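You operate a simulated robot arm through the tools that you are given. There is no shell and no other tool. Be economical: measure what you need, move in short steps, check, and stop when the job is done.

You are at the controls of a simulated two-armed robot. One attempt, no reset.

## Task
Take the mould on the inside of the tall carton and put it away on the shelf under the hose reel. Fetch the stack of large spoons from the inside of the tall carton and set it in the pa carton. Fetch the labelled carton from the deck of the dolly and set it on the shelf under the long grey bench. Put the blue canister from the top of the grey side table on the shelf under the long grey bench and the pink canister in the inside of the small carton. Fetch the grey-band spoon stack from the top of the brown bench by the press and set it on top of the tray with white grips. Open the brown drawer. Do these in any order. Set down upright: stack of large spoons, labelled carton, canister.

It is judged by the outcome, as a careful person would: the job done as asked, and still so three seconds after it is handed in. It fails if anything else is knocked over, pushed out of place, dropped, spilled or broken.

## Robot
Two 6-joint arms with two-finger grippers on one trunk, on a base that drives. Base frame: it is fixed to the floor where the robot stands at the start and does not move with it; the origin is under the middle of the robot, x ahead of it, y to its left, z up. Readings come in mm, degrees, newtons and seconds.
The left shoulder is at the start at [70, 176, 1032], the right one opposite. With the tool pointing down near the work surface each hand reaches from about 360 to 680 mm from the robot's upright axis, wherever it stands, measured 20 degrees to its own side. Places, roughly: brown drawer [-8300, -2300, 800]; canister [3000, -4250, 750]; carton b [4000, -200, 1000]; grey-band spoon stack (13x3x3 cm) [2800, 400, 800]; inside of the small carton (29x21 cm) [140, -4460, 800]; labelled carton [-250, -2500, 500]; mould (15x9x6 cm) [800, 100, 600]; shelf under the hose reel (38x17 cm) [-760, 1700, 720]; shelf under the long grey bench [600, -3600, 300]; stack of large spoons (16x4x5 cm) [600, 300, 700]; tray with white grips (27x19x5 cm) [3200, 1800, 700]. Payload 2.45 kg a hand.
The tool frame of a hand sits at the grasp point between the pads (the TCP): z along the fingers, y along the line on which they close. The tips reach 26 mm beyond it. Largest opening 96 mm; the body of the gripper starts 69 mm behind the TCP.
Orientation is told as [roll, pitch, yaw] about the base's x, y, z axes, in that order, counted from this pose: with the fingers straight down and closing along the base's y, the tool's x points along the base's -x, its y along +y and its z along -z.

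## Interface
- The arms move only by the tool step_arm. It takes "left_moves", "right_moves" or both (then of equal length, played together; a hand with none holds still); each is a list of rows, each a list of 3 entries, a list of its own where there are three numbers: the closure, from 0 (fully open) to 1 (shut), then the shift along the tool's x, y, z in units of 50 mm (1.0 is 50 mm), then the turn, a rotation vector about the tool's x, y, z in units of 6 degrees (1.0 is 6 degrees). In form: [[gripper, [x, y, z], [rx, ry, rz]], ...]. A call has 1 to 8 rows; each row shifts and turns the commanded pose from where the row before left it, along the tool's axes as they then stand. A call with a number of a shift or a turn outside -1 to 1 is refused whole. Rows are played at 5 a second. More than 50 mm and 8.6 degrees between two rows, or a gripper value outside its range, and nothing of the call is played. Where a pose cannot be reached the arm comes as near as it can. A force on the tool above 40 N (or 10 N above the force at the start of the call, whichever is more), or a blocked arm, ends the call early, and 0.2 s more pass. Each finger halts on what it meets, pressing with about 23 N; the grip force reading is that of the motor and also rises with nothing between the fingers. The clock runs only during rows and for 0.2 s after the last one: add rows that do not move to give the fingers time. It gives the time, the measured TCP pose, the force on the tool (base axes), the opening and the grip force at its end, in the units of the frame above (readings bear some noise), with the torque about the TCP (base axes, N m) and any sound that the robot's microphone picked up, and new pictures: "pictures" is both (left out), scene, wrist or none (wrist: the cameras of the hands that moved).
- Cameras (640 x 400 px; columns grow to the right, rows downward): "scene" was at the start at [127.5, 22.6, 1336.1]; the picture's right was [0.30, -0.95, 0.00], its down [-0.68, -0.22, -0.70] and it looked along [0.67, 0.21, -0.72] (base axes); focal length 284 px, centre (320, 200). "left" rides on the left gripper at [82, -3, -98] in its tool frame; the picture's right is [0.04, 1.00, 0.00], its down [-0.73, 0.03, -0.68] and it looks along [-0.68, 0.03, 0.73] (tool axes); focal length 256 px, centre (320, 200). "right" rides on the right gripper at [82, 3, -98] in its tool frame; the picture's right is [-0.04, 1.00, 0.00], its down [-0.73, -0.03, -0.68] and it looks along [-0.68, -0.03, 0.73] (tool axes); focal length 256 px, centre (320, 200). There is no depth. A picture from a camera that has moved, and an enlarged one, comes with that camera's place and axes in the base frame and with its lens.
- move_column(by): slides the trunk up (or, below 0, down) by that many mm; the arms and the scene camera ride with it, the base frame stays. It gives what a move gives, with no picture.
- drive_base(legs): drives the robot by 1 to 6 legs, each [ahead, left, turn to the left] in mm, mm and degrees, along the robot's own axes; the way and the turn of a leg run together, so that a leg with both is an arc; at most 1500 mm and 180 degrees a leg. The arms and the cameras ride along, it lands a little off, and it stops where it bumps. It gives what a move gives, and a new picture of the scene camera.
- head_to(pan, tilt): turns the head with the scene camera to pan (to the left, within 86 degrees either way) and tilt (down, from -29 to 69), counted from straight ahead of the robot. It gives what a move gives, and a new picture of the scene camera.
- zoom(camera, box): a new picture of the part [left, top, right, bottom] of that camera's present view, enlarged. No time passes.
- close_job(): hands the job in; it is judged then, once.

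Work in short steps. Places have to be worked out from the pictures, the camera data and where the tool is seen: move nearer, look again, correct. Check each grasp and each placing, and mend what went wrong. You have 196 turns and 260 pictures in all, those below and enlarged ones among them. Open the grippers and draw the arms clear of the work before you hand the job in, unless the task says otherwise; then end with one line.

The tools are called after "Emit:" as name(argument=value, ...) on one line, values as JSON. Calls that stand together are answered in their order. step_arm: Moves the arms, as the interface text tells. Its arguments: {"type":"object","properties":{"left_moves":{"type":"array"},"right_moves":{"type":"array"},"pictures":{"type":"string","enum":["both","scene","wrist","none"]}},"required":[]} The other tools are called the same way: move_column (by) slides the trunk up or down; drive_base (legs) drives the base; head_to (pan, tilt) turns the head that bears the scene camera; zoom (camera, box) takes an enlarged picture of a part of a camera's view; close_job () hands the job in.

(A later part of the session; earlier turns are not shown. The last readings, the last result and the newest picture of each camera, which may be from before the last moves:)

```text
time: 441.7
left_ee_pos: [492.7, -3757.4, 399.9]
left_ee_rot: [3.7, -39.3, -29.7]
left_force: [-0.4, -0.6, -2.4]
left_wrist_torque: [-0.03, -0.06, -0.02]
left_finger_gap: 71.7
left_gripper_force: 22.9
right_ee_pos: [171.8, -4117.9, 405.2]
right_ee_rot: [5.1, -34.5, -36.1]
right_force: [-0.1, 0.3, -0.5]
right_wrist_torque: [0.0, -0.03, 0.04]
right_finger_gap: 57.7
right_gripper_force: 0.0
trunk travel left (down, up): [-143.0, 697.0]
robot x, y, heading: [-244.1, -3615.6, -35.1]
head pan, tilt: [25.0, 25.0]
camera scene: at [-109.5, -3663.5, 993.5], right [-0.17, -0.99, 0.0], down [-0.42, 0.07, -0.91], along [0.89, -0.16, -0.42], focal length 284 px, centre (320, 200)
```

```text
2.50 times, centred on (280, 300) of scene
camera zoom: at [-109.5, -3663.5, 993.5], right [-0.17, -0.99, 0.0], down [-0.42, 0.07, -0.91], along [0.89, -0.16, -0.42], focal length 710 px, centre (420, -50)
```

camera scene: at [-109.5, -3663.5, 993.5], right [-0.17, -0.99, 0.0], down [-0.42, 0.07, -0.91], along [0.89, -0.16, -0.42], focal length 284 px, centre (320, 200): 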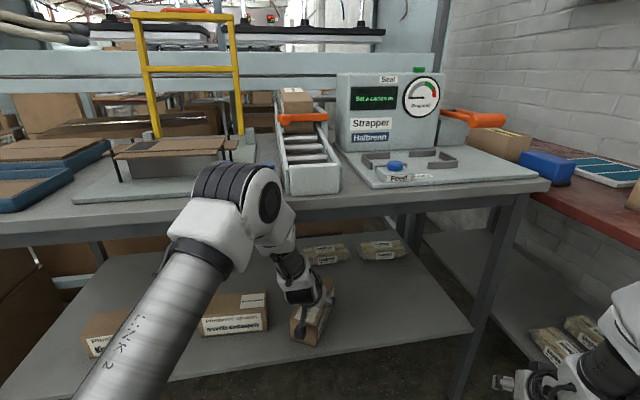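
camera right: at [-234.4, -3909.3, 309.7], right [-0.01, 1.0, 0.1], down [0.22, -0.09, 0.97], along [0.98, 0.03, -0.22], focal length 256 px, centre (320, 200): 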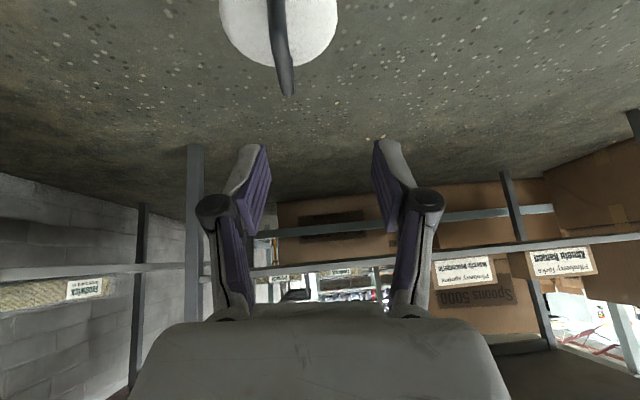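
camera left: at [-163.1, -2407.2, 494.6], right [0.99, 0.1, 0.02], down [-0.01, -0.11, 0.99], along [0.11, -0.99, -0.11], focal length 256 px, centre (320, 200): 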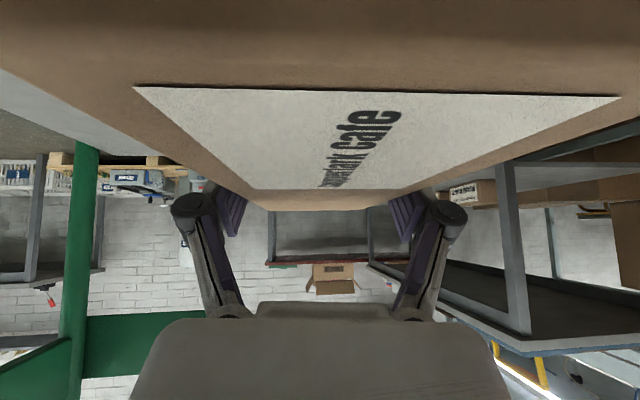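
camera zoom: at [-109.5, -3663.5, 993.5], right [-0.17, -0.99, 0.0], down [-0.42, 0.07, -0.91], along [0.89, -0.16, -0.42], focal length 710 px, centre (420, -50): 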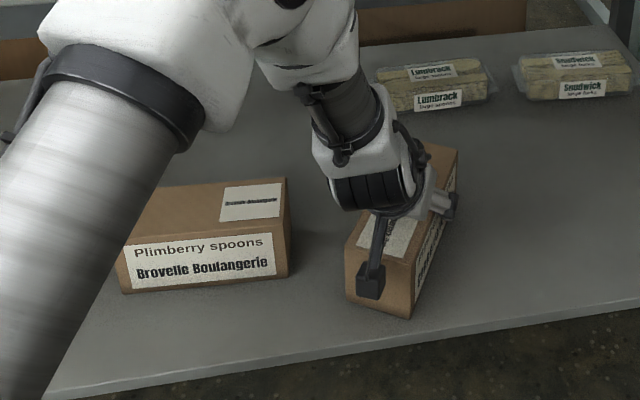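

The carton is now ~35 mm inside the edge. I set it down, release, and back the base straight out.

Emit:
move_column(by=-6)

Emit:
step_arm(left_moves=[[0.7, [0, 0, 0], [0, 0, 0]], [0, [0, 0, 0], [0, 0, 0]], [0, [0, 0, 0], [0, 0, 0]]], pictures="none")

Emit:
drive_base(legs=[[-300, -31, 0]])

```text
time: 442.2
left_ee_pos: [492.2, -3757.3, 398.7]
left_ee_rot: [3.6, -39.7, -29.6]
left_force: [2.3, 5.1, 17.5]
left_wrist_torque: [-0.13, 0.7, -0.49]
left_finger_gap: 72.1
left_gripper_force: 23.0
right_ee_pos: [171.4, -4115.9, 401.8]
right_ee_rot: [5.1, -34.7, -36.1]
right_force: [-0.5, -0.2, 0.1]
right_wrist_torque: [0.02, -0.05, 0.02]
right_finger_gap: 57.6
right_gripper_force: 0.1
trunk travel left (down, up): [-137.0, 703.0]
robot x, y, heading: [-237.8, -3619.3, -35.0]
head pan, tilt: [25.0, 25.0]
```

```text
time: 443.0
left_ee_pos: [492.2, -3756.5, 395.2]
left_ee_rot: [3.6, -39.2, -29.7]
left_force: [0.1, 0.4, 0.1]
left_wrist_torque: [-0.01, 0.0, 0.0]
left_finger_gap: 96.0
left_gripper_force: 0.1
right_ee_pos: [171.2, -4116.8, 399.3]
right_ee_rot: [5.2, -34.5, -36.1]
right_force: [-0.1, -0.5, 0.4]
right_wrist_torque: [-0.02, 0.0, 0.01]
right_finger_gap: 57.4
right_gripper_force: 0.0
trunk travel left (down, up): [-137.0, 703.0]
robot x, y, heading: [-243.2, -3617.5, -34.8]
head pan, tilt: [25.0, 25.0]
```

```text
time: 445.1
left_ee_pos: [225.2, -3612.6, 394.3]
left_ee_rot: [3.6, -39.3, -29.9]
left_force: [0.1, 0.0, -0.7]
left_wrist_torque: [-0.02, -0.01, -0.02]
left_finger_gap: 95.9
left_gripper_force: 0.0
right_ee_pos: [-97.6, -3970.3, 399.5]
right_ee_rot: [5.0, -34.7, -36.4]
right_force: [-0.2, 0.4, 0.3]
right_wrist_torque: [0.02, 0.0, -0.02]
right_finger_gap: 57.5
right_gripper_force: 0.0
trunk travel left (down, up): [-137.0, 703.0]
robot x, y, heading: [-510.6, -3466.9, -35.3]
head pan, tilt: [25.0, 25.0]
camera scene: at [-376.9, -3515.4, 987.6], right [-0.18, -0.98, 0.0], down [-0.42, 0.07, -0.91], along [0.89, -0.16, -0.42], focal length 284 px, centre (320, 200)
```

scene: 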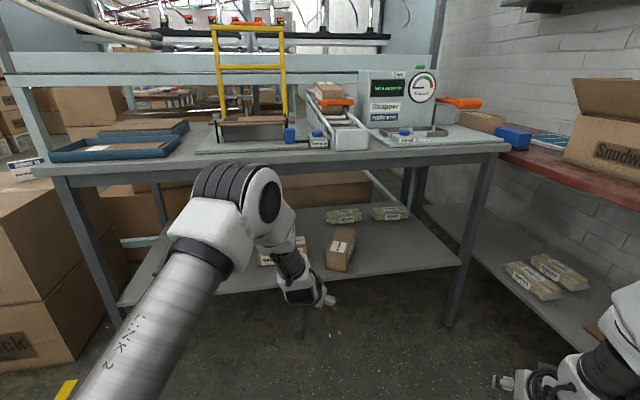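

Carton is on the shelf. For blue, a flatter forearm (longer reach) should allow more tilt: I turn/drive back to face blue from farther away, lower the trunk, and extend the right hand with more tilt.

Emit:
drive_base(legs=[[0, 0, 35.3], [-310, -280, 0]])

Emit:
step_arm(right_moves=[[0.4, [-0.49, 0, 0.34], [0.2, -0.45, 0]], [0.4, [-0.49, 0, 0.34], [0.2, -0.45, 0]], [0.4, [-0.49, 0, 0.34], [0.2, -0.45, 0]], [0.4, [-0.49, 0, 0.34], [0.2, -0.45, 0]], [0.4, [0, 0, 0], [0, 0, 0]]], pictures="wrist")

```text
time: 449.4
left_ee_pos: [-148.5, -3441.4, 395.2]
left_ee_rot: [3.7, -39.3, 5.2]
left_force: [0.4, -0.5, -0.2]
left_wrist_torque: [0.0, 0.02, -0.03]
left_finger_gap: 95.7
left_gripper_force: 0.0
right_ee_pos: [-205.9, -3919.2, 398.1]
right_ee_rot: [5.1, -34.5, -1.4]
right_force: [0.5, 0.5, 0.4]
right_wrist_torque: [-0.03, -0.02, -0.01]
right_finger_gap: 57.7
right_gripper_force: 0.1
trunk travel left (down, up): [-137.0, 703.0]
robot x, y, heading: [-830.6, -3745.9, -0.2]
head pan, tilt: [25.0, 25.0]
camera scene: at [-696.6, -3709.3, 987.6], right [0.42, -0.91, 0.0], down [-0.38, -0.18, -0.91], along [0.82, 0.38, -0.42], focal length 284 px, centre (320, 200)
```

scene: 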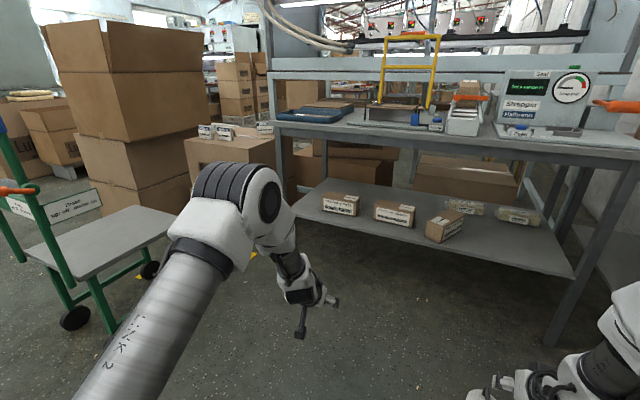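

```text
time: 450.6
left_ee_pos: [-147.1, -3441.9, 395.4]
left_ee_rot: [3.9, -39.2, 5.0]
left_force: [0.4, -0.6, -0.2]
left_wrist_torque: [0.02, -0.02, 0.02]
left_finger_gap: 96.0
left_gripper_force: 0.0
right_ee_pos: [-121.9, -3970.8, 413.6]
right_ee_rot: [6.1, -36.9, -0.4]
right_force: [0.4, -1.2, -0.2]
right_wrist_torque: [0.01, 0.0, 0.02]
right_finger_gap: 57.5
right_gripper_force: 0.1
right hand out of reach, approached as far as the arm can: row 1, 2, 3, 4
trunk travel left (down, up): [-137.0, 703.0]
robot x, y, heading: [-828.7, -3747.4, -0.1]
head pan, tilt: [25.0, 25.0]
camera right: at [-247.1, -3976.6, 443.1], right [-0.02, 0.99, 0.11], down [0.18, -0.1, 0.98], along [0.98, 0.04, -0.18], focal length 256 px, centre (320, 200)
```

right: 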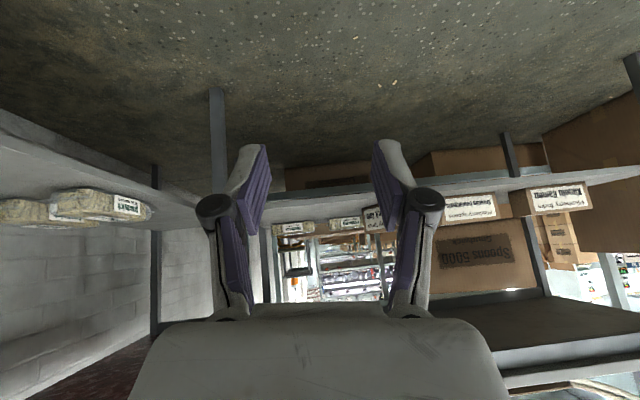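

The tilt settles near 37° with slight roll, which is fine if kept constant. I lower the trunk fully and test going lower with this orientation, over the bar's x position but beside the canister.

Emit:
move_column(by=-135)

Emit:
step_arm(right_moves=[[0.4, [0.3, 0, 0.4], [0, 0, 0]], [0.4, [0.3, 0, 0.4], [0, 0, 0]], [0.4, [0.3, 0, 0.4], [0, 0, 0]], [0.4, [0, 0, 0], [0, 0, 0]]], pictures="wrist")

```text
time: 452.2
left_ee_pos: [-146.5, -3443.0, 260.8]
left_ee_rot: [3.7, -39.3, 5.2]
left_force: [0.1, -0.7, 0.2]
left_wrist_torque: [0.0, 0.02, 0.0]
left_finger_gap: 96.0
left_gripper_force: 0.0
right_ee_pos: [-122.1, -3970.5, 278.5]
right_ee_rot: [6.1, -37.0, -0.3]
right_force: [0.7, -0.1, 0.1]
right_wrist_torque: [-0.01, -0.04, 0.01]
right_finger_gap: 57.5
right_gripper_force: 0.0
trunk travel left (down, up): [-2.0, 838.0]
robot x, y, heading: [-828.3, -3746.4, -0.1]
head pan, tilt: [25.0, 25.0]
```

```text
time: 453.2
left_ee_pos: [-147.6, -3441.5, 260.2]
left_ee_rot: [3.7, -39.2, 5.0]
left_force: [1.3, 0.5, 0.4]
left_wrist_torque: [0.03, -0.01, -0.04]
left_finger_gap: 96.1
left_gripper_force: 0.1
right_ee_pos: [-122.2, -3965.1, 206.1]
right_ee_rot: [6.0, -36.9, -0.5]
right_force: [0.7, 0.2, 0.4]
right_wrist_torque: [-0.02, 0.0, 0.03]
right_finger_gap: 57.5
right_gripper_force: 0.0
trunk travel left (down, up): [-2.0, 838.0]
robot x, y, heading: [-834.1, -3745.3, -0.2]
head pan, tilt: [25.0, 25.0]
camera right: at [-247.0, -3969.6, 234.8], right [-0.02, 0.99, 0.11], down [0.18, -0.1, 0.98], along [0.98, 0.04, -0.18], focal length 256 px, centre (320, 200)
```

right: 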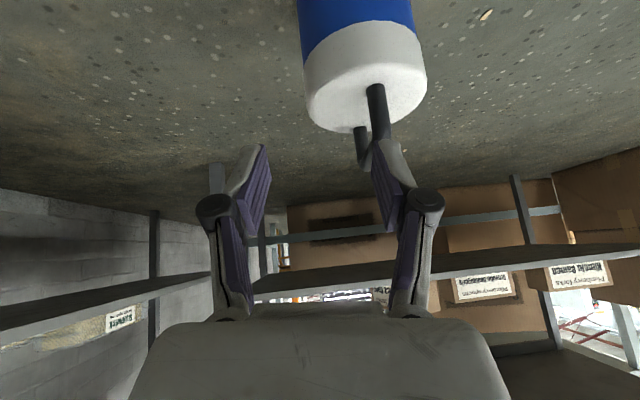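

It reaches low with the same orientation. Bar is 43 mm to +y and 45 mm ahead. I rise 25 mm, shift over, and look.

Emit:
step_arm(right_moves=[[0.4, [-0.3, 0, -0.4], [0, 0, 0]], [0.4, [0, 0.87, 0], [0, 0, 0]], [0.4, [-0.6, 0, 0.45], [0, 0, 0]], [0.4, [0, 0, 0], [0, 0, 0]]], pictures="both")

```text
time: 454.2
left_ee_pos: [-148.7, -3441.4, 260.2]
left_ee_rot: [3.8, -39.3, 5.2]
left_force: [-0.3, -0.3, 0.0]
left_wrist_torque: [-0.01, -0.02, -0.03]
left_finger_gap: 95.8
left_gripper_force: 0.0
right_ee_pos: [-87.9, -3919.5, 232.2]
right_ee_rot: [6.1, -36.9, -0.4]
right_force: [-0.3, 1.0, 0.4]
right_wrist_torque: [0.01, 0.01, -0.03]
right_finger_gap: 57.5
right_gripper_force: 0.1
trunk travel left (down, up): [-2.0, 838.0]
robot x, y, heading: [-832.4, -3745.7, 0.0]
head pan, tilt: [25.0, 25.0]
camera scene: at [-696.4, -3709.3, 852.6], right [0.42, -0.91, 0.0], down [-0.38, -0.18, -0.91], along [0.82, 0.38, -0.42], focal length 284 px, centre (320, 200)
camera right: at [-211.9, -3925.4, 262.3], right [-0.02, 0.99, 0.11], down [0.18, -0.1, 0.98], along [0.98, 0.04, -0.18], focal length 256 px, centre (320, 200)
```

scene: 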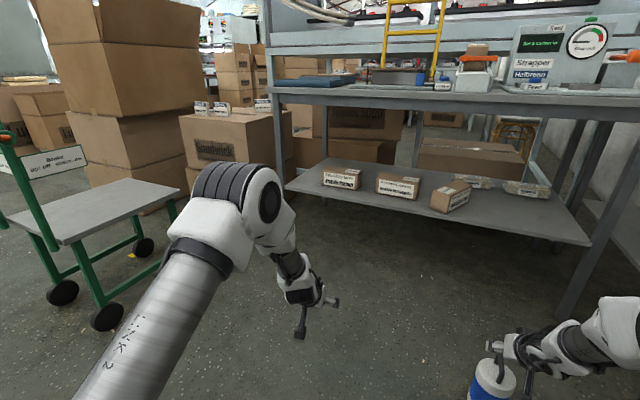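
right: 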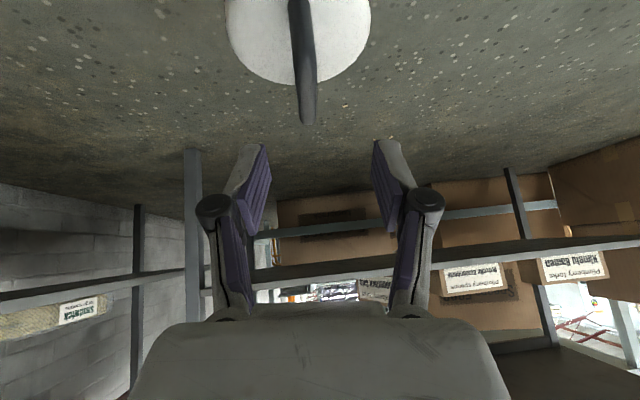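

Bar is at y≈-3922, centre x≈-78 – nearly under the fingers. I lower ~52 mm and close.

Emit:
step_arm(right_moves=[[0.4, [0.25, -0.05, 0.46], [0, 0, 0]], [0.4, [0.25, 0, 0.46], [0, 0, 0]], [0.7, [0, 0, 0], [0, 0, 0]], [1, [0, 0, 0], [0, 0, 0]], [1, [0, 0, 0], [0, 0, 0]], [1, [0, 0, 0], [0, 0, 0]]], pictures="wrist")

```text
time: 455.6
left_ee_pos: [-147.4, -3441.0, 260.3]
left_ee_rot: [3.7, -39.3, 5.1]
left_force: [0.0, -0.1, 0.3]
left_wrist_torque: [0.0, 0.0, -0.01]
left_finger_gap: 96.3
left_gripper_force: 0.0
right_ee_pos: [-79.7, -3919.9, 181.1]
right_ee_rot: [6.0, -36.9, -0.4]
right_force: [2.3, -0.6, 0.6]
right_wrist_torque: [-0.01, -0.31, -0.06]
right_finger_gap: 10.8
right_gripper_force: 22.9
trunk travel left (down, up): [-2.0, 838.0]
robot x, y, heading: [-828.9, -3746.3, 0.0]
head pan, tilt: [25.0, 25.0]
camera right: at [-204.6, -3925.4, 211.0], right [-0.02, 0.99, 0.11], down [0.18, -0.1, 0.98], along [0.98, 0.04, -0.18], focal length 256 px, centre (320, 200)
```

right: 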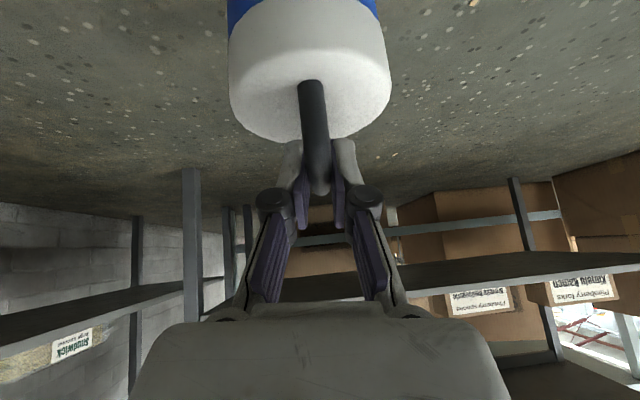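

Blue gripped with the tilted hand. I lift with the trunk and fold the left hand back/up.

Emit:
move_column(by=375)

Emit:
step_arm(left_moves=[[0.5, [0.3, 0, -0.7], [0, 0.8, 0]], [0.5, [0.3, 0, -0.7], [0, 0.8, 0]], [0.5, [0.3, 0, -0.7], [0, 0.8, 0]], [0.5, [0.3, 0, -0.7], [0, 0.8, 0]], [0.5, [0.3, 0, -0.7], [0, 0.8, 0]], [0.5, [0.3, 0, -0.7], [0, 0.8, 0]], [0.5, [0.3, 0, -0.7], [0, 0.8, 0]], [0.5, [0.2, 0, -0.7], [0, 0.8, 0]]], pictures="scene")

```text
time: 459.2
left_ee_pos: [-147.2, -3442.7, 633.6]
left_ee_rot: [3.7, -39.2, 5.1]
left_force: [1.0, -0.5, 0.3]
left_wrist_torque: [0.02, 0.04, 0.0]
left_finger_gap: 96.0
left_gripper_force: 0.1
right_ee_pos: [-80.4, -3920.3, 557.1]
right_ee_rot: [6.0, -36.8, -0.3]
right_force: [-0.5, -0.3, -5.9]
right_wrist_torque: [0.0, 0.06, 0.03]
right_finger_gap: 11.1
right_gripper_force: 23.0
trunk travel left (down, up): [-377.0, 463.0]
robot x, y, heading: [-832.4, -3747.6, 0.1]
head pan, tilt: [25.0, 25.0]
```

```text
time: 461.0
left_ee_pos: [-354.6, -3481.9, 847.6]
left_ee_rot: [2.8, -0.9, 7.4]
left_force: [0.3, 1.0, -0.2]
left_wrist_torque: [-0.01, 0.02, 0.03]
left_finger_gap: 47.9
left_gripper_force: 0.0
right_ee_pos: [-79.9, -3919.6, 554.9]
right_ee_rot: [6.1, -36.8, -0.5]
right_force: [0.2, 0.7, -5.8]
right_wrist_torque: [0.0, 0.05, 0.01]
right_finger_gap: 10.6
right_gripper_force: 22.7
trunk travel left (down, up): [-377.0, 463.0]
robot x, y, heading: [-831.9, -3746.7, -0.2]
head pan, tilt: [25.0, 25.0]
camera scene: at [-696.3, -3709.7, 1227.5], right [0.42, -0.91, 0.0], down [-0.38, -0.18, -0.91], along [0.82, 0.38, -0.42], focal length 284 px, centre (320, 200)
```

scene: 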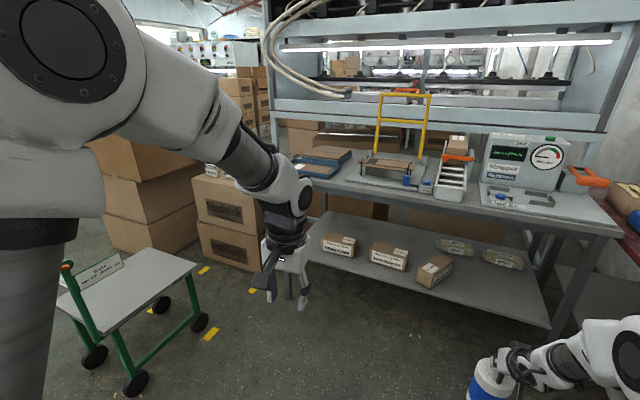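

I drive toward the shelf: first 430 mm, then check.

Emit:
drive_base(legs=[[430, -30, 0.2]])

Emit:
head_to(pan=-15, tilt=35)

```text
time: 463.6
left_ee_pos: [73.2, -3511.1, 846.1]
left_ee_rot: [2.9, -0.9, 7.5]
left_force: [-0.3, -1.0, 0.1]
left_wrist_torque: [0.01, 0.03, 0.0]
left_finger_gap: 48.1
left_gripper_force: 0.1
right_ee_pos: [346.7, -3951.9, 554.3]
right_ee_rot: [6.1, -36.8, -0.3]
right_force: [-0.4, -0.6, -5.0]
right_wrist_torque: [0.0, 0.03, -0.02]
right_finger_gap: 11.1
right_gripper_force: 22.6
trunk travel left (down, up): [-377.0, 463.0]
robot x, y, heading: [-404.0, -3783.1, 0.2]
head pan, tilt: [25.0, 25.0]
camera scene: at [-269.0, -3741.1, 1227.4], right [0.42, -0.91, 0.0], down [-0.38, -0.18, -0.91], along [0.82, 0.38, -0.42], focal length 284 px, centre (320, 200)
```

scene: 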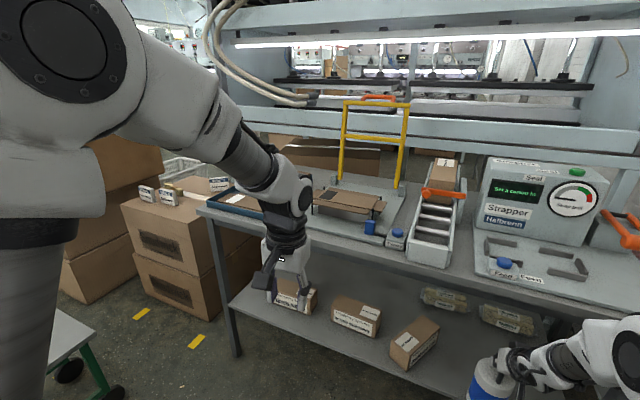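

```text
time: 464.7
left_ee_pos: [74.0, -3511.6, 846.6]
left_ee_rot: [2.9, -0.8, 7.5]
left_force: [-0.6, -0.3, 0.0]
left_wrist_torque: [0.0, 0.01, 0.0]
left_finger_gap: 47.8
left_gripper_force: 0.1
right_ee_pos: [346.1, -3950.1, 554.8]
right_ee_rot: [6.0, -36.8, -0.5]
right_force: [-0.4, -0.1, -4.7]
right_wrist_torque: [0.03, 0.06, 0.03]
right_finger_gap: 11.1
right_gripper_force: 23.0
trunk travel left (down, up): [-377.0, 463.0]
robot x, y, heading: [-402.2, -3779.5, 0.1]
head pan, tilt: [-15.0, 35.0]
camera scene: at [-268.2, -3802.7, 1211.7], right [-0.26, -0.97, 0.0], down [-0.55, 0.15, -0.82], along [0.79, -0.21, -0.57], focal length 284 px, centre (320, 200)
```

scene: 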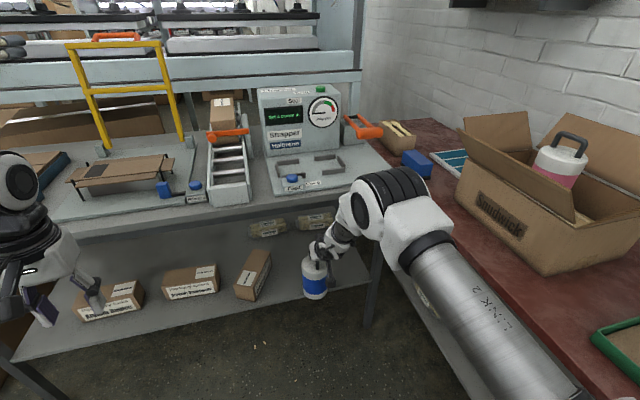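

Forearm should just clear the bench edge. I go the last ~85 mm.

Emit:
drive_base(legs=[[86, 0, 0]])

Emit:
zoom(camera="scene", box=[220, 180, 460, 380])

```text
time: 465.8
left_ee_pos: [161.4, -3512.0, 845.9]
left_ee_rot: [2.9, -0.8, 7.5]
left_force: [0.5, 0.2, 0.0]
left_wrist_torque: [0.01, 0.09, 0.0]
left_finger_gap: 48.0
left_gripper_force: 0.0
right_ee_pos: [434.9, -3951.5, 553.4]
right_ee_rot: [6.0, -36.8, -0.4]
right_force: [0.6, 0.2, -5.2]
right_wrist_torque: [-0.02, 0.06, 0.0]
right_finger_gap: 11.2
right_gripper_force: 22.9
trunk travel left (down, up): [-377.0, 463.0]
robot x, y, heading: [-317.4, -3776.7, 0.3]
head pan, tilt: [-15.0, 35.0]
camera scene: at [-179.0, -3802.8, 1211.5], right [-0.26, -0.97, 0.0], down [-0.56, 0.15, -0.82], along [0.79, -0.21, -0.58], focal length 284 px, centre (320, 200)
```

scene: 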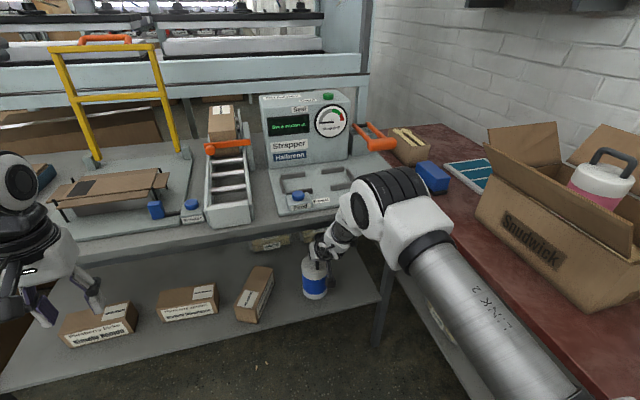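

```text
2.00 times, centred on (340, 280) of scene
camera zoom: at [-179.0, -3802.8, 1211.5], right [-0.26, -0.97, 0.0], down [-0.56, 0.15, -0.82], along [0.79, -0.21, -0.58], focal length 568 px, centre (280, 40)
```

zoom: 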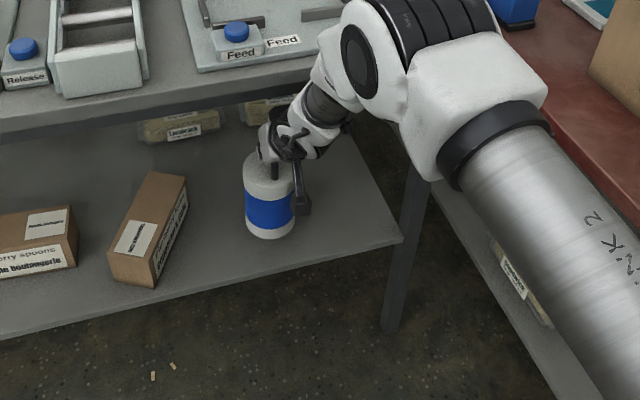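

Unblocked and well inside. I lower with the trunk to contact.

Emit:
move_column(by=-18)

Emit:
move_column(by=-5)

```text
time: 466.4
left_ee_pos: [158.7, -3511.4, 828.7]
left_ee_rot: [2.8, -0.9, 7.5]
left_force: [0.0, 0.6, -0.4]
left_wrist_torque: [-0.03, -0.04, 0.01]
left_finger_gap: 47.9
left_gripper_force: 0.1
right_ee_pos: [434.1, -3951.3, 536.9]
right_ee_rot: [6.1, -36.7, -0.4]
right_force: [-0.4, 0.4, -5.6]
right_wrist_torque: [-0.03, 0.1, 0.02]
right_finger_gap: 11.1
right_gripper_force: 23.2
trunk travel left (down, up): [-359.0, 481.0]
robot x, y, heading: [-315.9, -3779.9, -0.1]
head pan, tilt: [-15.0, 35.0]
```

```text
time: 467.0
left_ee_pos: [160.1, -3511.8, 823.8]
left_ee_rot: [2.8, -0.9, 7.5]
left_force: [-0.3, -0.4, 0.3]
left_wrist_torque: [0.0, -0.01, 0.05]
left_finger_gap: 48.1
left_gripper_force: 0.0
right_ee_pos: [433.0, -3952.3, 531.1]
right_ee_rot: [6.0, -36.7, -0.4]
right_force: [0.1, 1.1, -5.3]
right_wrist_torque: [-0.02, 0.04, 0.01]
right_finger_gap: 11.1
right_gripper_force: 23.1
trunk travel left (down, up): [-354.0, 486.0]
robot x, y, heading: [-315.9, -3781.3, -0.0]
head pan, tilt: [-15.0, 35.0]
```

Emit:
move_column(by=-5)

Emit:
move_column(by=-4)

```text
time: 467.5
left_ee_pos: [161.1, -3512.0, 817.8]
left_ee_rot: [2.9, -0.9, 7.5]
left_force: [-0.8, -0.5, 0.0]
left_wrist_torque: [-0.03, 0.03, -0.01]
left_finger_gap: 47.9
left_gripper_force: 0.1
right_ee_pos: [434.1, -3952.2, 527.8]
right_ee_rot: [6.0, -36.7, -0.5]
right_force: [-0.4, 0.0, -4.4]
right_wrist_torque: [-0.04, 0.05, 0.02]
right_finger_gap: 10.8
right_gripper_force: 22.6
trunk travel left (down, up): [-349.0, 491.0]
robot x, y, heading: [-317.0, -3778.4, 0.0]
head pan, tilt: [-15.0, 35.0]
```

```text
time: 468.1
left_ee_pos: [162.4, -3510.5, 813.5]
left_ee_rot: [2.8, -0.9, 7.6]
left_force: [-1.2, 0.1, 0.8]
left_wrist_torque: [0.03, 0.02, -0.01]
left_finger_gap: 48.2
left_gripper_force: 0.0
right_ee_pos: [433.4, -3950.8, 523.4]
right_ee_rot: [6.0, -36.8, -0.4]
right_force: [0.3, 0.3, -5.7]
right_wrist_torque: [0.02, 0.05, 0.01]
right_finger_gap: 11.0
right_gripper_force: 22.8
trunk travel left (down, up): [-345.0, 495.0]
robot x, y, heading: [-319.9, -3778.3, 0.1]
head pan, tilt: [-15.0, 35.0]
```

Emit:
move_column(by=-5)

Emit:
move_column(by=-5)

Emit:
zoom(camera="scene", box=[220, 180, 400, 340])

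```text
time: 468.6
left_ee_pos: [159.6, -3511.1, 810.0]
left_ee_rot: [2.8, -0.9, 7.5]
left_force: [0.2, 0.0, -0.2]
left_wrist_torque: [0.04, -0.04, -0.04]
left_finger_gap: 48.0
left_gripper_force: 0.0
right_ee_pos: [433.9, -3951.2, 520.6]
right_ee_rot: [6.0, -37.1, -0.4]
right_force: [3.7, -0.6, 7.5]
right_wrist_torque: [0.0, -0.04, 0.01]
right_finger_gap: 11.2
right_gripper_force: 22.6
trunk travel left (down, up): [-340.0, 500.0]
robot x, y, heading: [-320.6, -3779.4, -0.3]
head pan, tilt: [-15.0, 35.0]
```

```text
time: 469.1
left_ee_pos: [158.6, -3510.5, 805.3]
left_ee_rot: [2.9, -1.1, 7.6]
left_force: [0.4, 0.8, -0.2]
left_wrist_torque: [0.01, 0.01, -0.04]
left_finger_gap: 47.7
left_gripper_force: 0.2
right_ee_pos: [433.3, -3950.5, 517.7]
right_ee_rot: [6.1, -37.3, -0.4]
right_force: [6.1, -0.6, 18.4]
right_wrist_torque: [0.04, -0.48, -0.01]
right_finger_gap: 11.5
right_gripper_force: 22.8
trunk travel left (down, up): [-335.0, 505.0]
robot x, y, heading: [-315.0, -3775.4, 0.1]
head pan, tilt: [-15.0, 35.0]
```

```text
2.50 times, centred on (310, 260) of scene
camera zoom: at [-183.3, -3802.2, 1170.2], right [-0.26, -0.97, 0.0], down [-0.55, 0.15, -0.82], along [0.79, -0.21, -0.57], focal length 710 px, centre (345, 50)
```

zoom: 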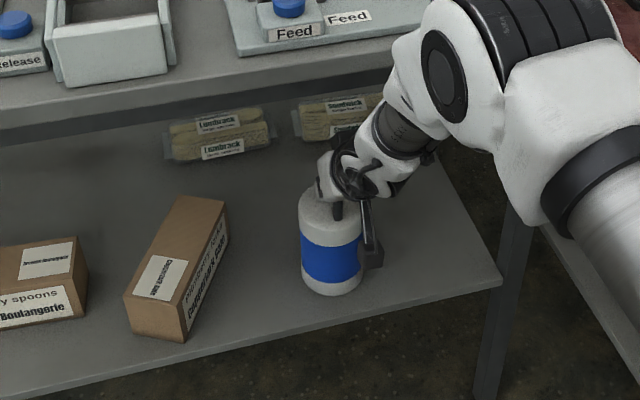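

Standing firmly on the shelf. I open and back straight out.

Emit:
step_arm(right_moves=[[0.8, [0, 0, 0], [0, 0, 0]], [0.5, [0, 0, 0], [0, 0, 0]], [0.5, [0, 0, 0], [0, 0, 0]]], pictures="none")

Emit:
drive_base(legs=[[-350, 0, 0]])

Emit:
zoom(camera="scene", box=[120, 140, 440, 340])

```text
time: 469.9
left_ee_pos: [159.5, -3510.6, 804.5]
left_ee_rot: [2.8, -0.9, 7.6]
left_force: [1.4, -0.3, 0.1]
left_wrist_torque: [-0.02, 0.0, -0.02]
left_finger_gap: 48.2
left_gripper_force: 0.1
right_ee_pos: [433.6, -3951.9, 514.5]
right_ee_rot: [6.1, -36.8, -0.4]
right_force: [-0.5, 0.1, -0.6]
right_wrist_torque: [-0.01, 0.01, 0.01]
right_finger_gap: 47.9
right_gripper_force: 0.2
trunk travel left (down, up): [-335.0, 505.0]
robot x, y, heading: [-317.6, -3781.9, -0.2]
head pan, tilt: [-15.0, 35.0]
```

```text
time: 472.3
left_ee_pos: [-203.0, -3510.5, 805.4]
left_ee_rot: [2.8, -1.0, 7.6]
left_force: [-0.7, 0.4, 1.1]
left_wrist_torque: [-0.01, 0.0, 0.02]
left_finger_gap: 48.0
left_gripper_force: 0.0
right_ee_pos: [71.7, -3951.5, 513.7]
right_ee_rot: [6.0, -37.0, -0.2]
right_force: [-0.2, 0.3, 1.3]
right_wrist_torque: [0.01, 0.02, 0.0]
right_finger_gap: 47.9
right_gripper_force: 0.2
trunk travel left (down, up): [-335.0, 505.0]
robot x, y, heading: [-678.5, -3775.9, 0.1]
head pan, tilt: [-15.0, 35.0]
camera scene: at [-544.2, -3802.6, 1169.9], right [-0.26, -0.97, 0.0], down [-0.55, 0.15, -0.82], along [0.79, -0.21, -0.57], focal length 284 px, centre (320, 200)
```

scene: 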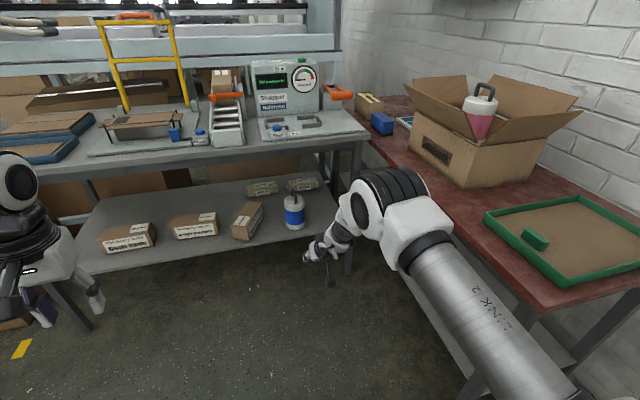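

```text
2.00 times, centred on (280, 240) of scene
camera zoom: at [-544.2, -3802.6, 1169.9], right [-0.26, -0.97, 0.0], down [-0.55, 0.15, -0.82], along [0.79, -0.21, -0.57], focal length 568 px, centre (400, 120)
```

zoom: 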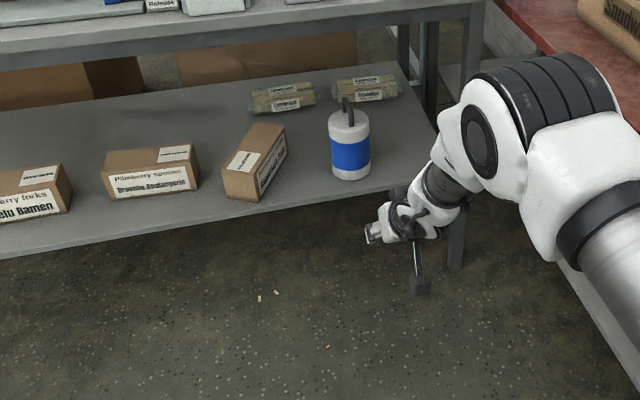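

All shelf items are in place. Last: the brown drawer far to the west. I straighten the right hand, raise the trunk and head over, looking ahead.

Emit:
step_arm(right_moves=[[0, [0.3, 0, -0.6], [0, 0.78, 0]], [0, [0.3, 0, -0.6], [0, 0.78, 0]], [0, [0.3, 0, -0.6], [0, 0.78, 0]], [0, [0.3, 0, -0.6], [0, 0.78, 0]], [0, [0.3, 0, -0.6], [0, 0.78, 0]], [0, [0.3, 0, -0.6], [0, 0.78, 0]], [0, [0.3, 0, -0.6], [0, 0.78, 0]], [0, [0.2, 0, -0.6], [0, 0.78, 0]]], pictures="none")

Emit:
move_column(by=200)

Emit:
drive_base(legs=[[-350, 1000, 0], [0, 0, 180]])

Emit:
head_to(pan=0, tilt=12)

```text
time: 474.1
left_ee_pos: [-202.9, -3510.3, 804.3]
left_ee_rot: [2.9, -1.0, 7.5]
left_force: [0.0, 0.5, 0.0]
left_wrist_torque: [-0.04, 0.02, 0.02]
left_finger_gap: 48.0
left_gripper_force: 0.1
right_ee_pos: [-114.0, -3980.2, 693.9]
right_ee_rot: [4.7, 0.5, 3.4]
right_force: [0.1, 0.2, -0.4]
right_wrist_torque: [-0.04, -0.01, 0.0]
right_finger_gap: 96.1
right_gripper_force: 0.0
trunk travel left (down, up): [-335.0, 505.0]
robot x, y, heading: [-678.1, -3776.8, 0.2]
head pan, tilt: [-15.0, 35.0]
```

```text
time: 476.2
left_ee_pos: [-202.3, -3510.6, 1004.4]
left_ee_rot: [2.7, -1.0, 7.6]
left_force: [-0.3, 0.5, -0.5]
left_wrist_torque: [-0.01, 0.01, 0.03]
left_finger_gap: 47.8
left_gripper_force: 0.1
right_ee_pos: [-115.7, -3979.4, 892.6]
right_ee_rot: [4.8, 0.5, 3.5]
right_force: [0.0, -0.4, 0.1]
right_wrist_torque: [0.02, 0.01, -0.01]
right_finger_gap: 96.2
right_gripper_force: 0.1
trunk travel left (down, up): [-535.0, 305.0]
robot x, y, heading: [-677.3, -3776.7, 0.3]
head pan, tilt: [-15.0, 35.0]
```

```text
time: 489.1
left_ee_pos: [-1526.0, -3025.0, 1004.5]
left_ee_rot: [2.8, -1.0, -172.7]
left_force: [-0.1, 0.2, -0.1]
left_wrist_torque: [0.0, -0.03, 0.0]
left_finger_gap: 47.7
left_gripper_force: 0.1
right_ee_pos: [-1610.5, -2556.4, 893.0]
right_ee_rot: [4.8, 0.5, -176.9]
right_force: [0.0, 0.8, 0.1]
right_wrist_torque: [-0.02, 0.05, -0.02]
right_finger_gap: 95.9
right_gripper_force: 0.1
trunk travel left (down, up): [-535.0, 305.0]
robot x, y, heading: [-1044.5, -2763.8, 179.6]
head pan, tilt: [-15.0, 35.0]
camera scene: at [-1182.7, -2739.9, 1369.8], right [0.26, 0.96, 0.0], down [0.55, -0.15, -0.82], along [-0.79, 0.22, -0.57], focal length 284 px, centre (320, 200)
```

scene: 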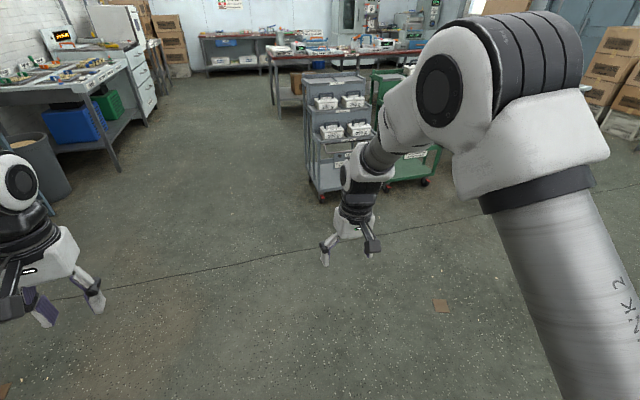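

```text
time: 489.9
left_ee_pos: [-1525.9, -3026.1, 1005.7]
left_ee_rot: [2.8, -1.0, -172.7]
left_force: [-0.4, 0.3, 0.7]
left_wrist_torque: [0.0, -0.04, -0.04]
left_finger_gap: 47.9
left_gripper_force: 0.2
right_ee_pos: [-1610.5, -2556.5, 893.1]
right_ee_rot: [4.8, 0.5, -177.0]
right_force: [0.2, -0.4, 0.3]
right_wrist_torque: [0.02, -0.01, -0.01]
right_finger_gap: 96.2
right_gripper_force: 0.1
trunk travel left (down, up): [-535.0, 305.0]
robot x, y, heading: [-1047.0, -2761.6, 179.8]
head pan, tilt: [0.0, 12.0]
camera scene: at [-1191.0, -2762.5, 1406.6], right [0.01, 1.0, 0.0], down [0.21, 0.0, -0.98], along [-0.98, 0.01, -0.21], focal length 284 px, centre (320, 200)
```

scene: 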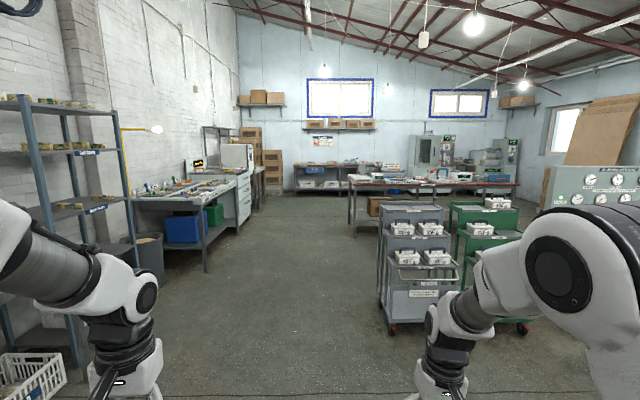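

I zoom toward the far bench where the drawer should be.

Emit:
zoom(camera="scene", box=[280, 130, 440, 230])

Emit:
drive_base(legs=[[1450, 250, 0], [1450, 0, 0], [1100, 0, 0]])

Emit:
head_to(pan=-5, tilt=18)

```text
4.00 times, centred on (360, 180) of scene
camera zoom: at [-1191.0, -2762.5, 1406.6], right [0.01, 1.0, 0.0], down [0.21, 0.0, -0.98], along [-0.98, 0.01, -0.21], focal length 1137 px, centre (160, 280)
```

zoom: 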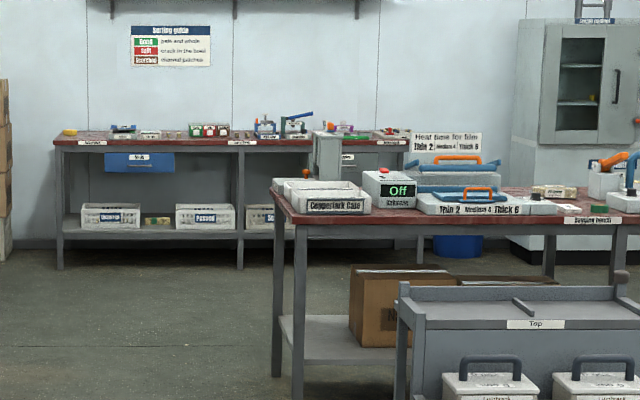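

```text
time: 509.1
left_ee_pos: [-5492.7, -3299.5, 1004.5]
left_ee_rot: [2.8, -0.9, -172.8]
left_force: [0.4, 0.0, -0.4]
left_wrist_torque: [0.03, 0.0, -0.01]
left_finger_gap: 48.0
left_gripper_force: 0.0
right_ee_pos: [-5577.0, -2829.0, 893.8]
right_ee_rot: [4.8, 0.5, -177.0]
right_force: [0.0, -0.1, -0.3]
right_wrist_torque: [0.0, -0.02, -0.01]
right_finger_gap: 95.9
right_gripper_force: 0.0
trunk travel left (down, up): [-535.0, 305.0]
robot x, y, heading: [-5016.2, -3031.9, 180.0]
head pan, tilt: [0.0, 12.0]
camera scene: at [-5158.4, -3035.4, 1406.7], right [0.01, 1.0, 0.0], down [0.21, 0.0, -0.98], along [-0.98, 0.01, -0.21], focal length 284 px, centre (320, 200)
```

scene: 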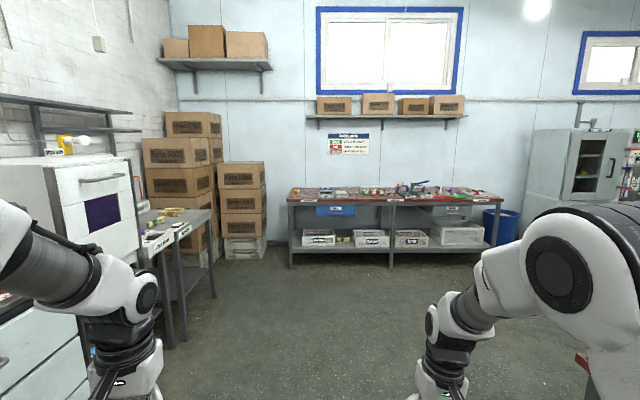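

```text
time: 509.8
left_ee_pos: [-5493.7, -3297.9, 1003.4]
left_ee_rot: [2.9, -0.9, -172.8]
left_force: [-0.6, 0.3, 0.9]
left_wrist_torque: [0.04, 0.0, -0.03]
left_finger_gap: 48.3
left_gripper_force: 0.0
right_ee_pos: [-5578.2, -2829.3, 894.7]
right_ee_rot: [4.8, 0.5, -177.0]
right_force: [0.0, -0.8, -0.8]
right_wrist_torque: [0.0, 0.04, -0.02]
right_finger_gap: 96.1
right_gripper_force: 0.1
trunk travel left (down, up): [-535.0, 305.0]
robot x, y, heading: [-5015.7, -3037.5, 179.8]
head pan, tilt: [-5.0, 18.0]
camera scene: at [-5158.1, -3027.3, 1397.0], right [0.09, 1.0, 0.0], down [0.31, -0.03, -0.95], along [-0.95, 0.09, -0.31], focal length 284 px, centre (320, 200)
```

scene: 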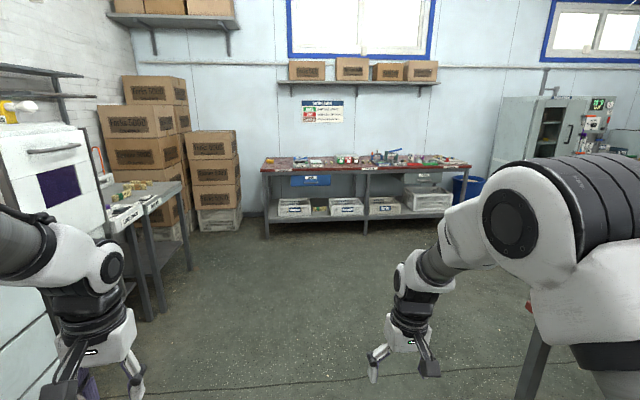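

I zoom on the sorting bench and its guide.

Emit:
zoom(camera="scene", box=[250, 90, 490, 220])

Emit:
drive_base(legs=[[1400, -600, 0], [500, 0, 0]])

Emit:
zoom(camera="scene", box=[160, 60, 480, 300])

```text
2.67 times, centred on (370, 155) of scene
camera zoom: at [-5158.1, -3027.3, 1397.0], right [0.09, 1.0, 0.0], down [0.31, -0.03, -0.95], along [-0.95, 0.09, -0.31], focal length 758 px, centre (187, 320)
```

zoom: 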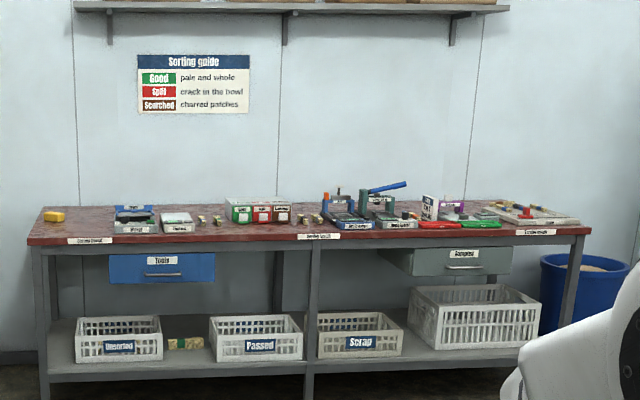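

```text
refused: leg 1 is longer than a leg can be; nothing moved
```

```text
1.67 times, centred on (320, 180) of scene
camera zoom: at [-5158.1, -3027.3, 1397.0], right [0.09, 1.0, 0.0], down [0.31, -0.03, -0.95], along [-0.95, 0.09, -0.31], focal length 474 px, centre (320, 233)
```

zoom: 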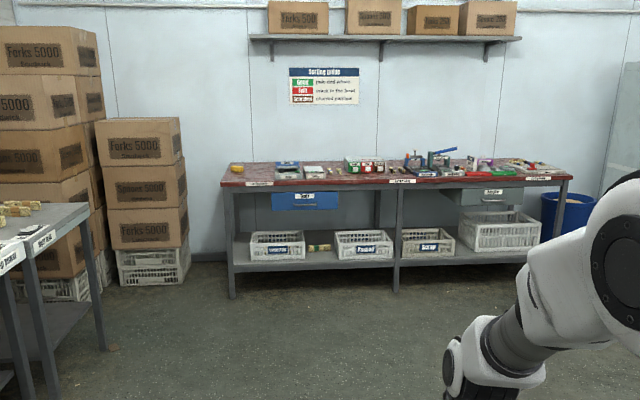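

The brown drawer is a small one (Scorched) in a three-drawer box on the sorting bench at ≈(-8300,-2320,830). I drive in front of it.

Emit:
drive_base(legs=[[1250, -230, 0], [1150, -280, 0]])

Emit:
head_to(pan=-10, tilt=38)

Emit:
zoom(camera="scene", box=[220, 60, 460, 240])

```text
time: 521.6
left_ee_pos: [-7859.1, -2780.8, 1004.3]
left_ee_rot: [2.8, -0.9, -173.2]
left_force: [0.2, 0.2, 0.2]
left_wrist_torque: [0.0, 0.01, -0.03]
left_finger_gap: 47.9
left_gripper_force: 0.1
right_ee_pos: [-7941.0, -2310.3, 893.3]
right_ee_rot: [4.7, 0.5, -177.5]
right_force: [-0.1, -0.1, 0.0]
right_wrist_torque: [-0.02, -0.01, -0.02]
right_finger_gap: 96.2
right_gripper_force: 0.1
trunk travel left (down, up): [-535.0, 305.0]
robot x, y, heading: [-7377.1, -2522.4, 179.4]
head pan, tilt: [-5.0, 18.0]
camera scene: at [-7522.3, -2511.9, 1396.9], right [0.1, 1.0, 0.0], down [0.31, -0.03, -0.95], along [-0.95, 0.09, -0.31], focal length 284 px, centre (320, 200)
```

scene: 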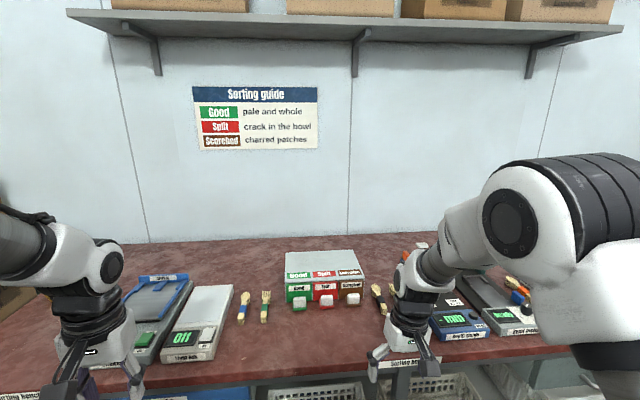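

```text
time: 522.5
left_ee_pos: [-7859.6, -2781.1, 1004.9]
left_ee_rot: [2.8, -1.0, -173.0]
left_force: [0.1, -0.1, -0.4]
left_wrist_torque: [0.02, -0.02, 0.05]
left_finger_gap: 48.0
left_gripper_force: 0.0
right_ee_pos: [-7940.5, -2311.3, 893.0]
right_ee_rot: [4.8, 0.3, -177.3]
right_force: [0.2, 0.4, -0.7]
right_wrist_torque: [-0.02, 0.03, -0.01]
right_finger_gap: 95.7
right_gripper_force: 0.0
trunk travel left (down, up): [-535.0, 305.0]
robot x, y, heading: [-7378.1, -2521.7, 179.4]
head pan, tilt: [-10.0, 38.0]
camera scene: at [-7514.0, -2505.2, 1365.3], right [0.19, 0.98, 0.0], down [0.6, -0.11, -0.79], along [-0.77, 0.15, -0.62], focal length 284 px, centre (320, 200)
```

scene: 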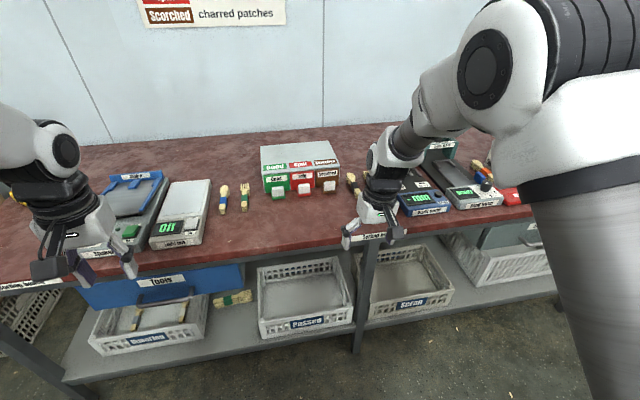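

```text
2.22 times, centred on (340, 150) of scene
camera zoom: at [-7514.0, -2505.2, 1365.3], right [0.19, 0.98, 0.0], down [0.6, -0.11, -0.79], along [-0.77, 0.15, -0.62], focal length 632 px, centre (276, 311)
```

zoom: 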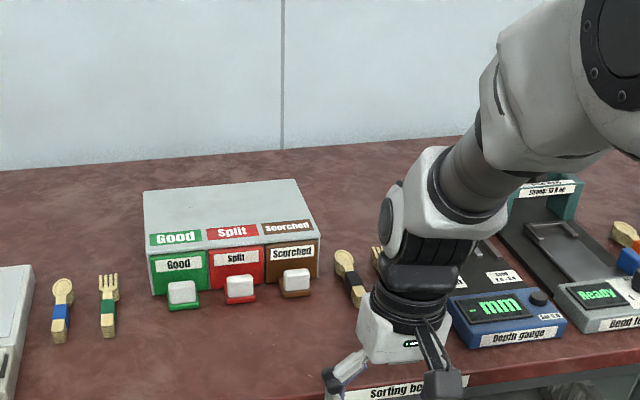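

The brown "Scorched" drawer has a white block knob at ≈(-8205,-2344,~850). I raise a little, level the right hand, and approach.

Emit:
move_column(by=120)

Emit:
step_arm(right_moves=[[0.5, [0, -0.3, 0], [0.8, 0, 0]], [0.5, [0, -0.3, 0], [0, 0, -0.4]], [0.5, [0, 0, 0], [0, 0, 0]]], pictures="none")

Emit:
drive_base(legs=[[220, 0, 0]])

Emit:
zoom(camera="right", box=[0, 0, 640, 400])

```text
time: 524.0
left_ee_pos: [-7859.6, -2779.9, 1124.6]
left_ee_rot: [2.8, -0.9, -173.1]
left_force: [0.2, -0.2, -0.1]
left_wrist_torque: [-0.01, 0.01, 0.03]
left_finger_gap: 48.0
left_gripper_force: 0.0
right_ee_pos: [-7939.9, -2310.8, 1013.5]
right_ee_rot: [4.8, 0.6, -177.4]
right_force: [-0.8, -1.2, -0.2]
right_wrist_torque: [0.0, 0.01, -0.02]
right_finger_gap: 96.0
right_gripper_force: 0.2
trunk travel left (down, up): [-655.0, 185.0]
robot x, y, heading: [-7380.2, -2519.2, 179.3]
head pan, tilt: [-10.0, 38.0]
```

```text
time: 524.8
left_ee_pos: [-7859.4, -2780.6, 1123.0]
left_ee_rot: [2.7, -1.0, -173.0]
left_force: [-0.3, 0.5, 0.1]
left_wrist_torque: [0.01, -0.02, 0.0]
left_finger_gap: 48.2
left_gripper_force: 0.1
right_ee_pos: [-7941.6, -2279.4, 1012.3]
right_ee_rot: [0.1, 0.3, -175.0]
right_force: [0.1, 0.4, 0.9]
right_wrist_torque: [-0.01, 0.0, 0.01]
right_finger_gap: 47.8
right_gripper_force: 0.0
trunk travel left (down, up): [-655.0, 185.0]
robot x, y, heading: [-7381.0, -2518.5, 179.4]
head pan, tilt: [-10.0, 38.0]
```

```text
time: 526.5
left_ee_pos: [-8083.9, -2778.6, 1124.8]
left_ee_rot: [2.8, -1.0, -173.1]
left_force: [0.8, -0.5, 0.2]
left_wrist_torque: [-0.01, -0.01, -0.01]
left_finger_gap: 47.9
left_gripper_force: 0.1
right_ee_pos: [-8168.3, -2278.1, 1011.9]
right_ee_rot: [0.1, 0.4, -174.9]
right_force: [-0.6, 0.2, 0.1]
right_wrist_torque: [-0.01, -0.02, 0.01]
right_finger_gap: 48.1
right_gripper_force: 0.0
trunk travel left (down, up): [-655.0, 185.0]
robot x, y, heading: [-7605.7, -2517.3, 179.3]
head pan, tilt: [-10.0, 38.0]
camera scene: at [-7740.2, -2502.8, 1485.4], right [0.18, 0.98, 0.0], down [0.6, -0.11, -0.79], along [-0.77, 0.14, -0.62], focal length 284 px, centre (320, 200)
```

scene: 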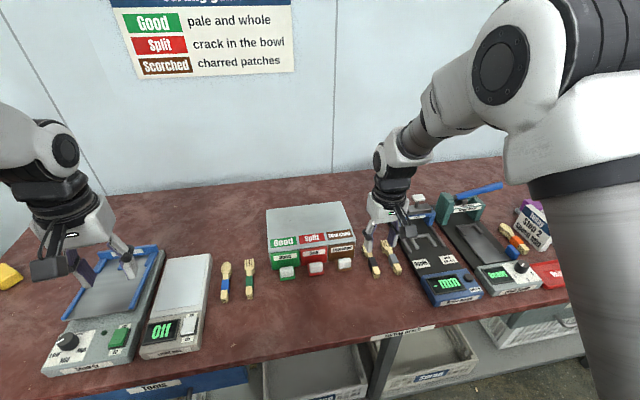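

```text
1.00 times, centred on (320, 200) of right (not enlarged: the box is as wide or as high as the picture)
camera zoom: at [-8087.0, -2272.9, 1111.0], right [0.05, -1.0, 0.0], down [-0.74, -0.04, 0.67], along [-0.67, -0.03, -0.74], focal length 256 px, centre (320, 200)
```

zoom: 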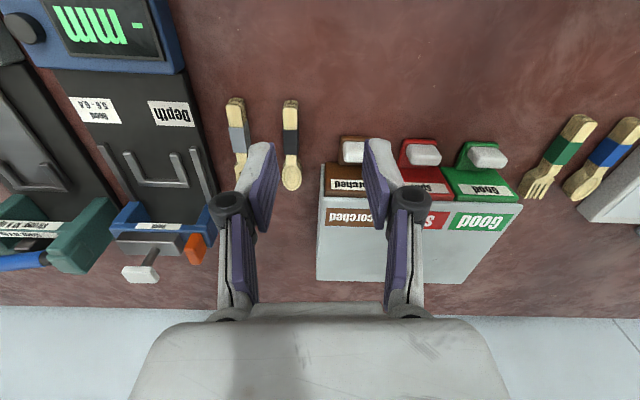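

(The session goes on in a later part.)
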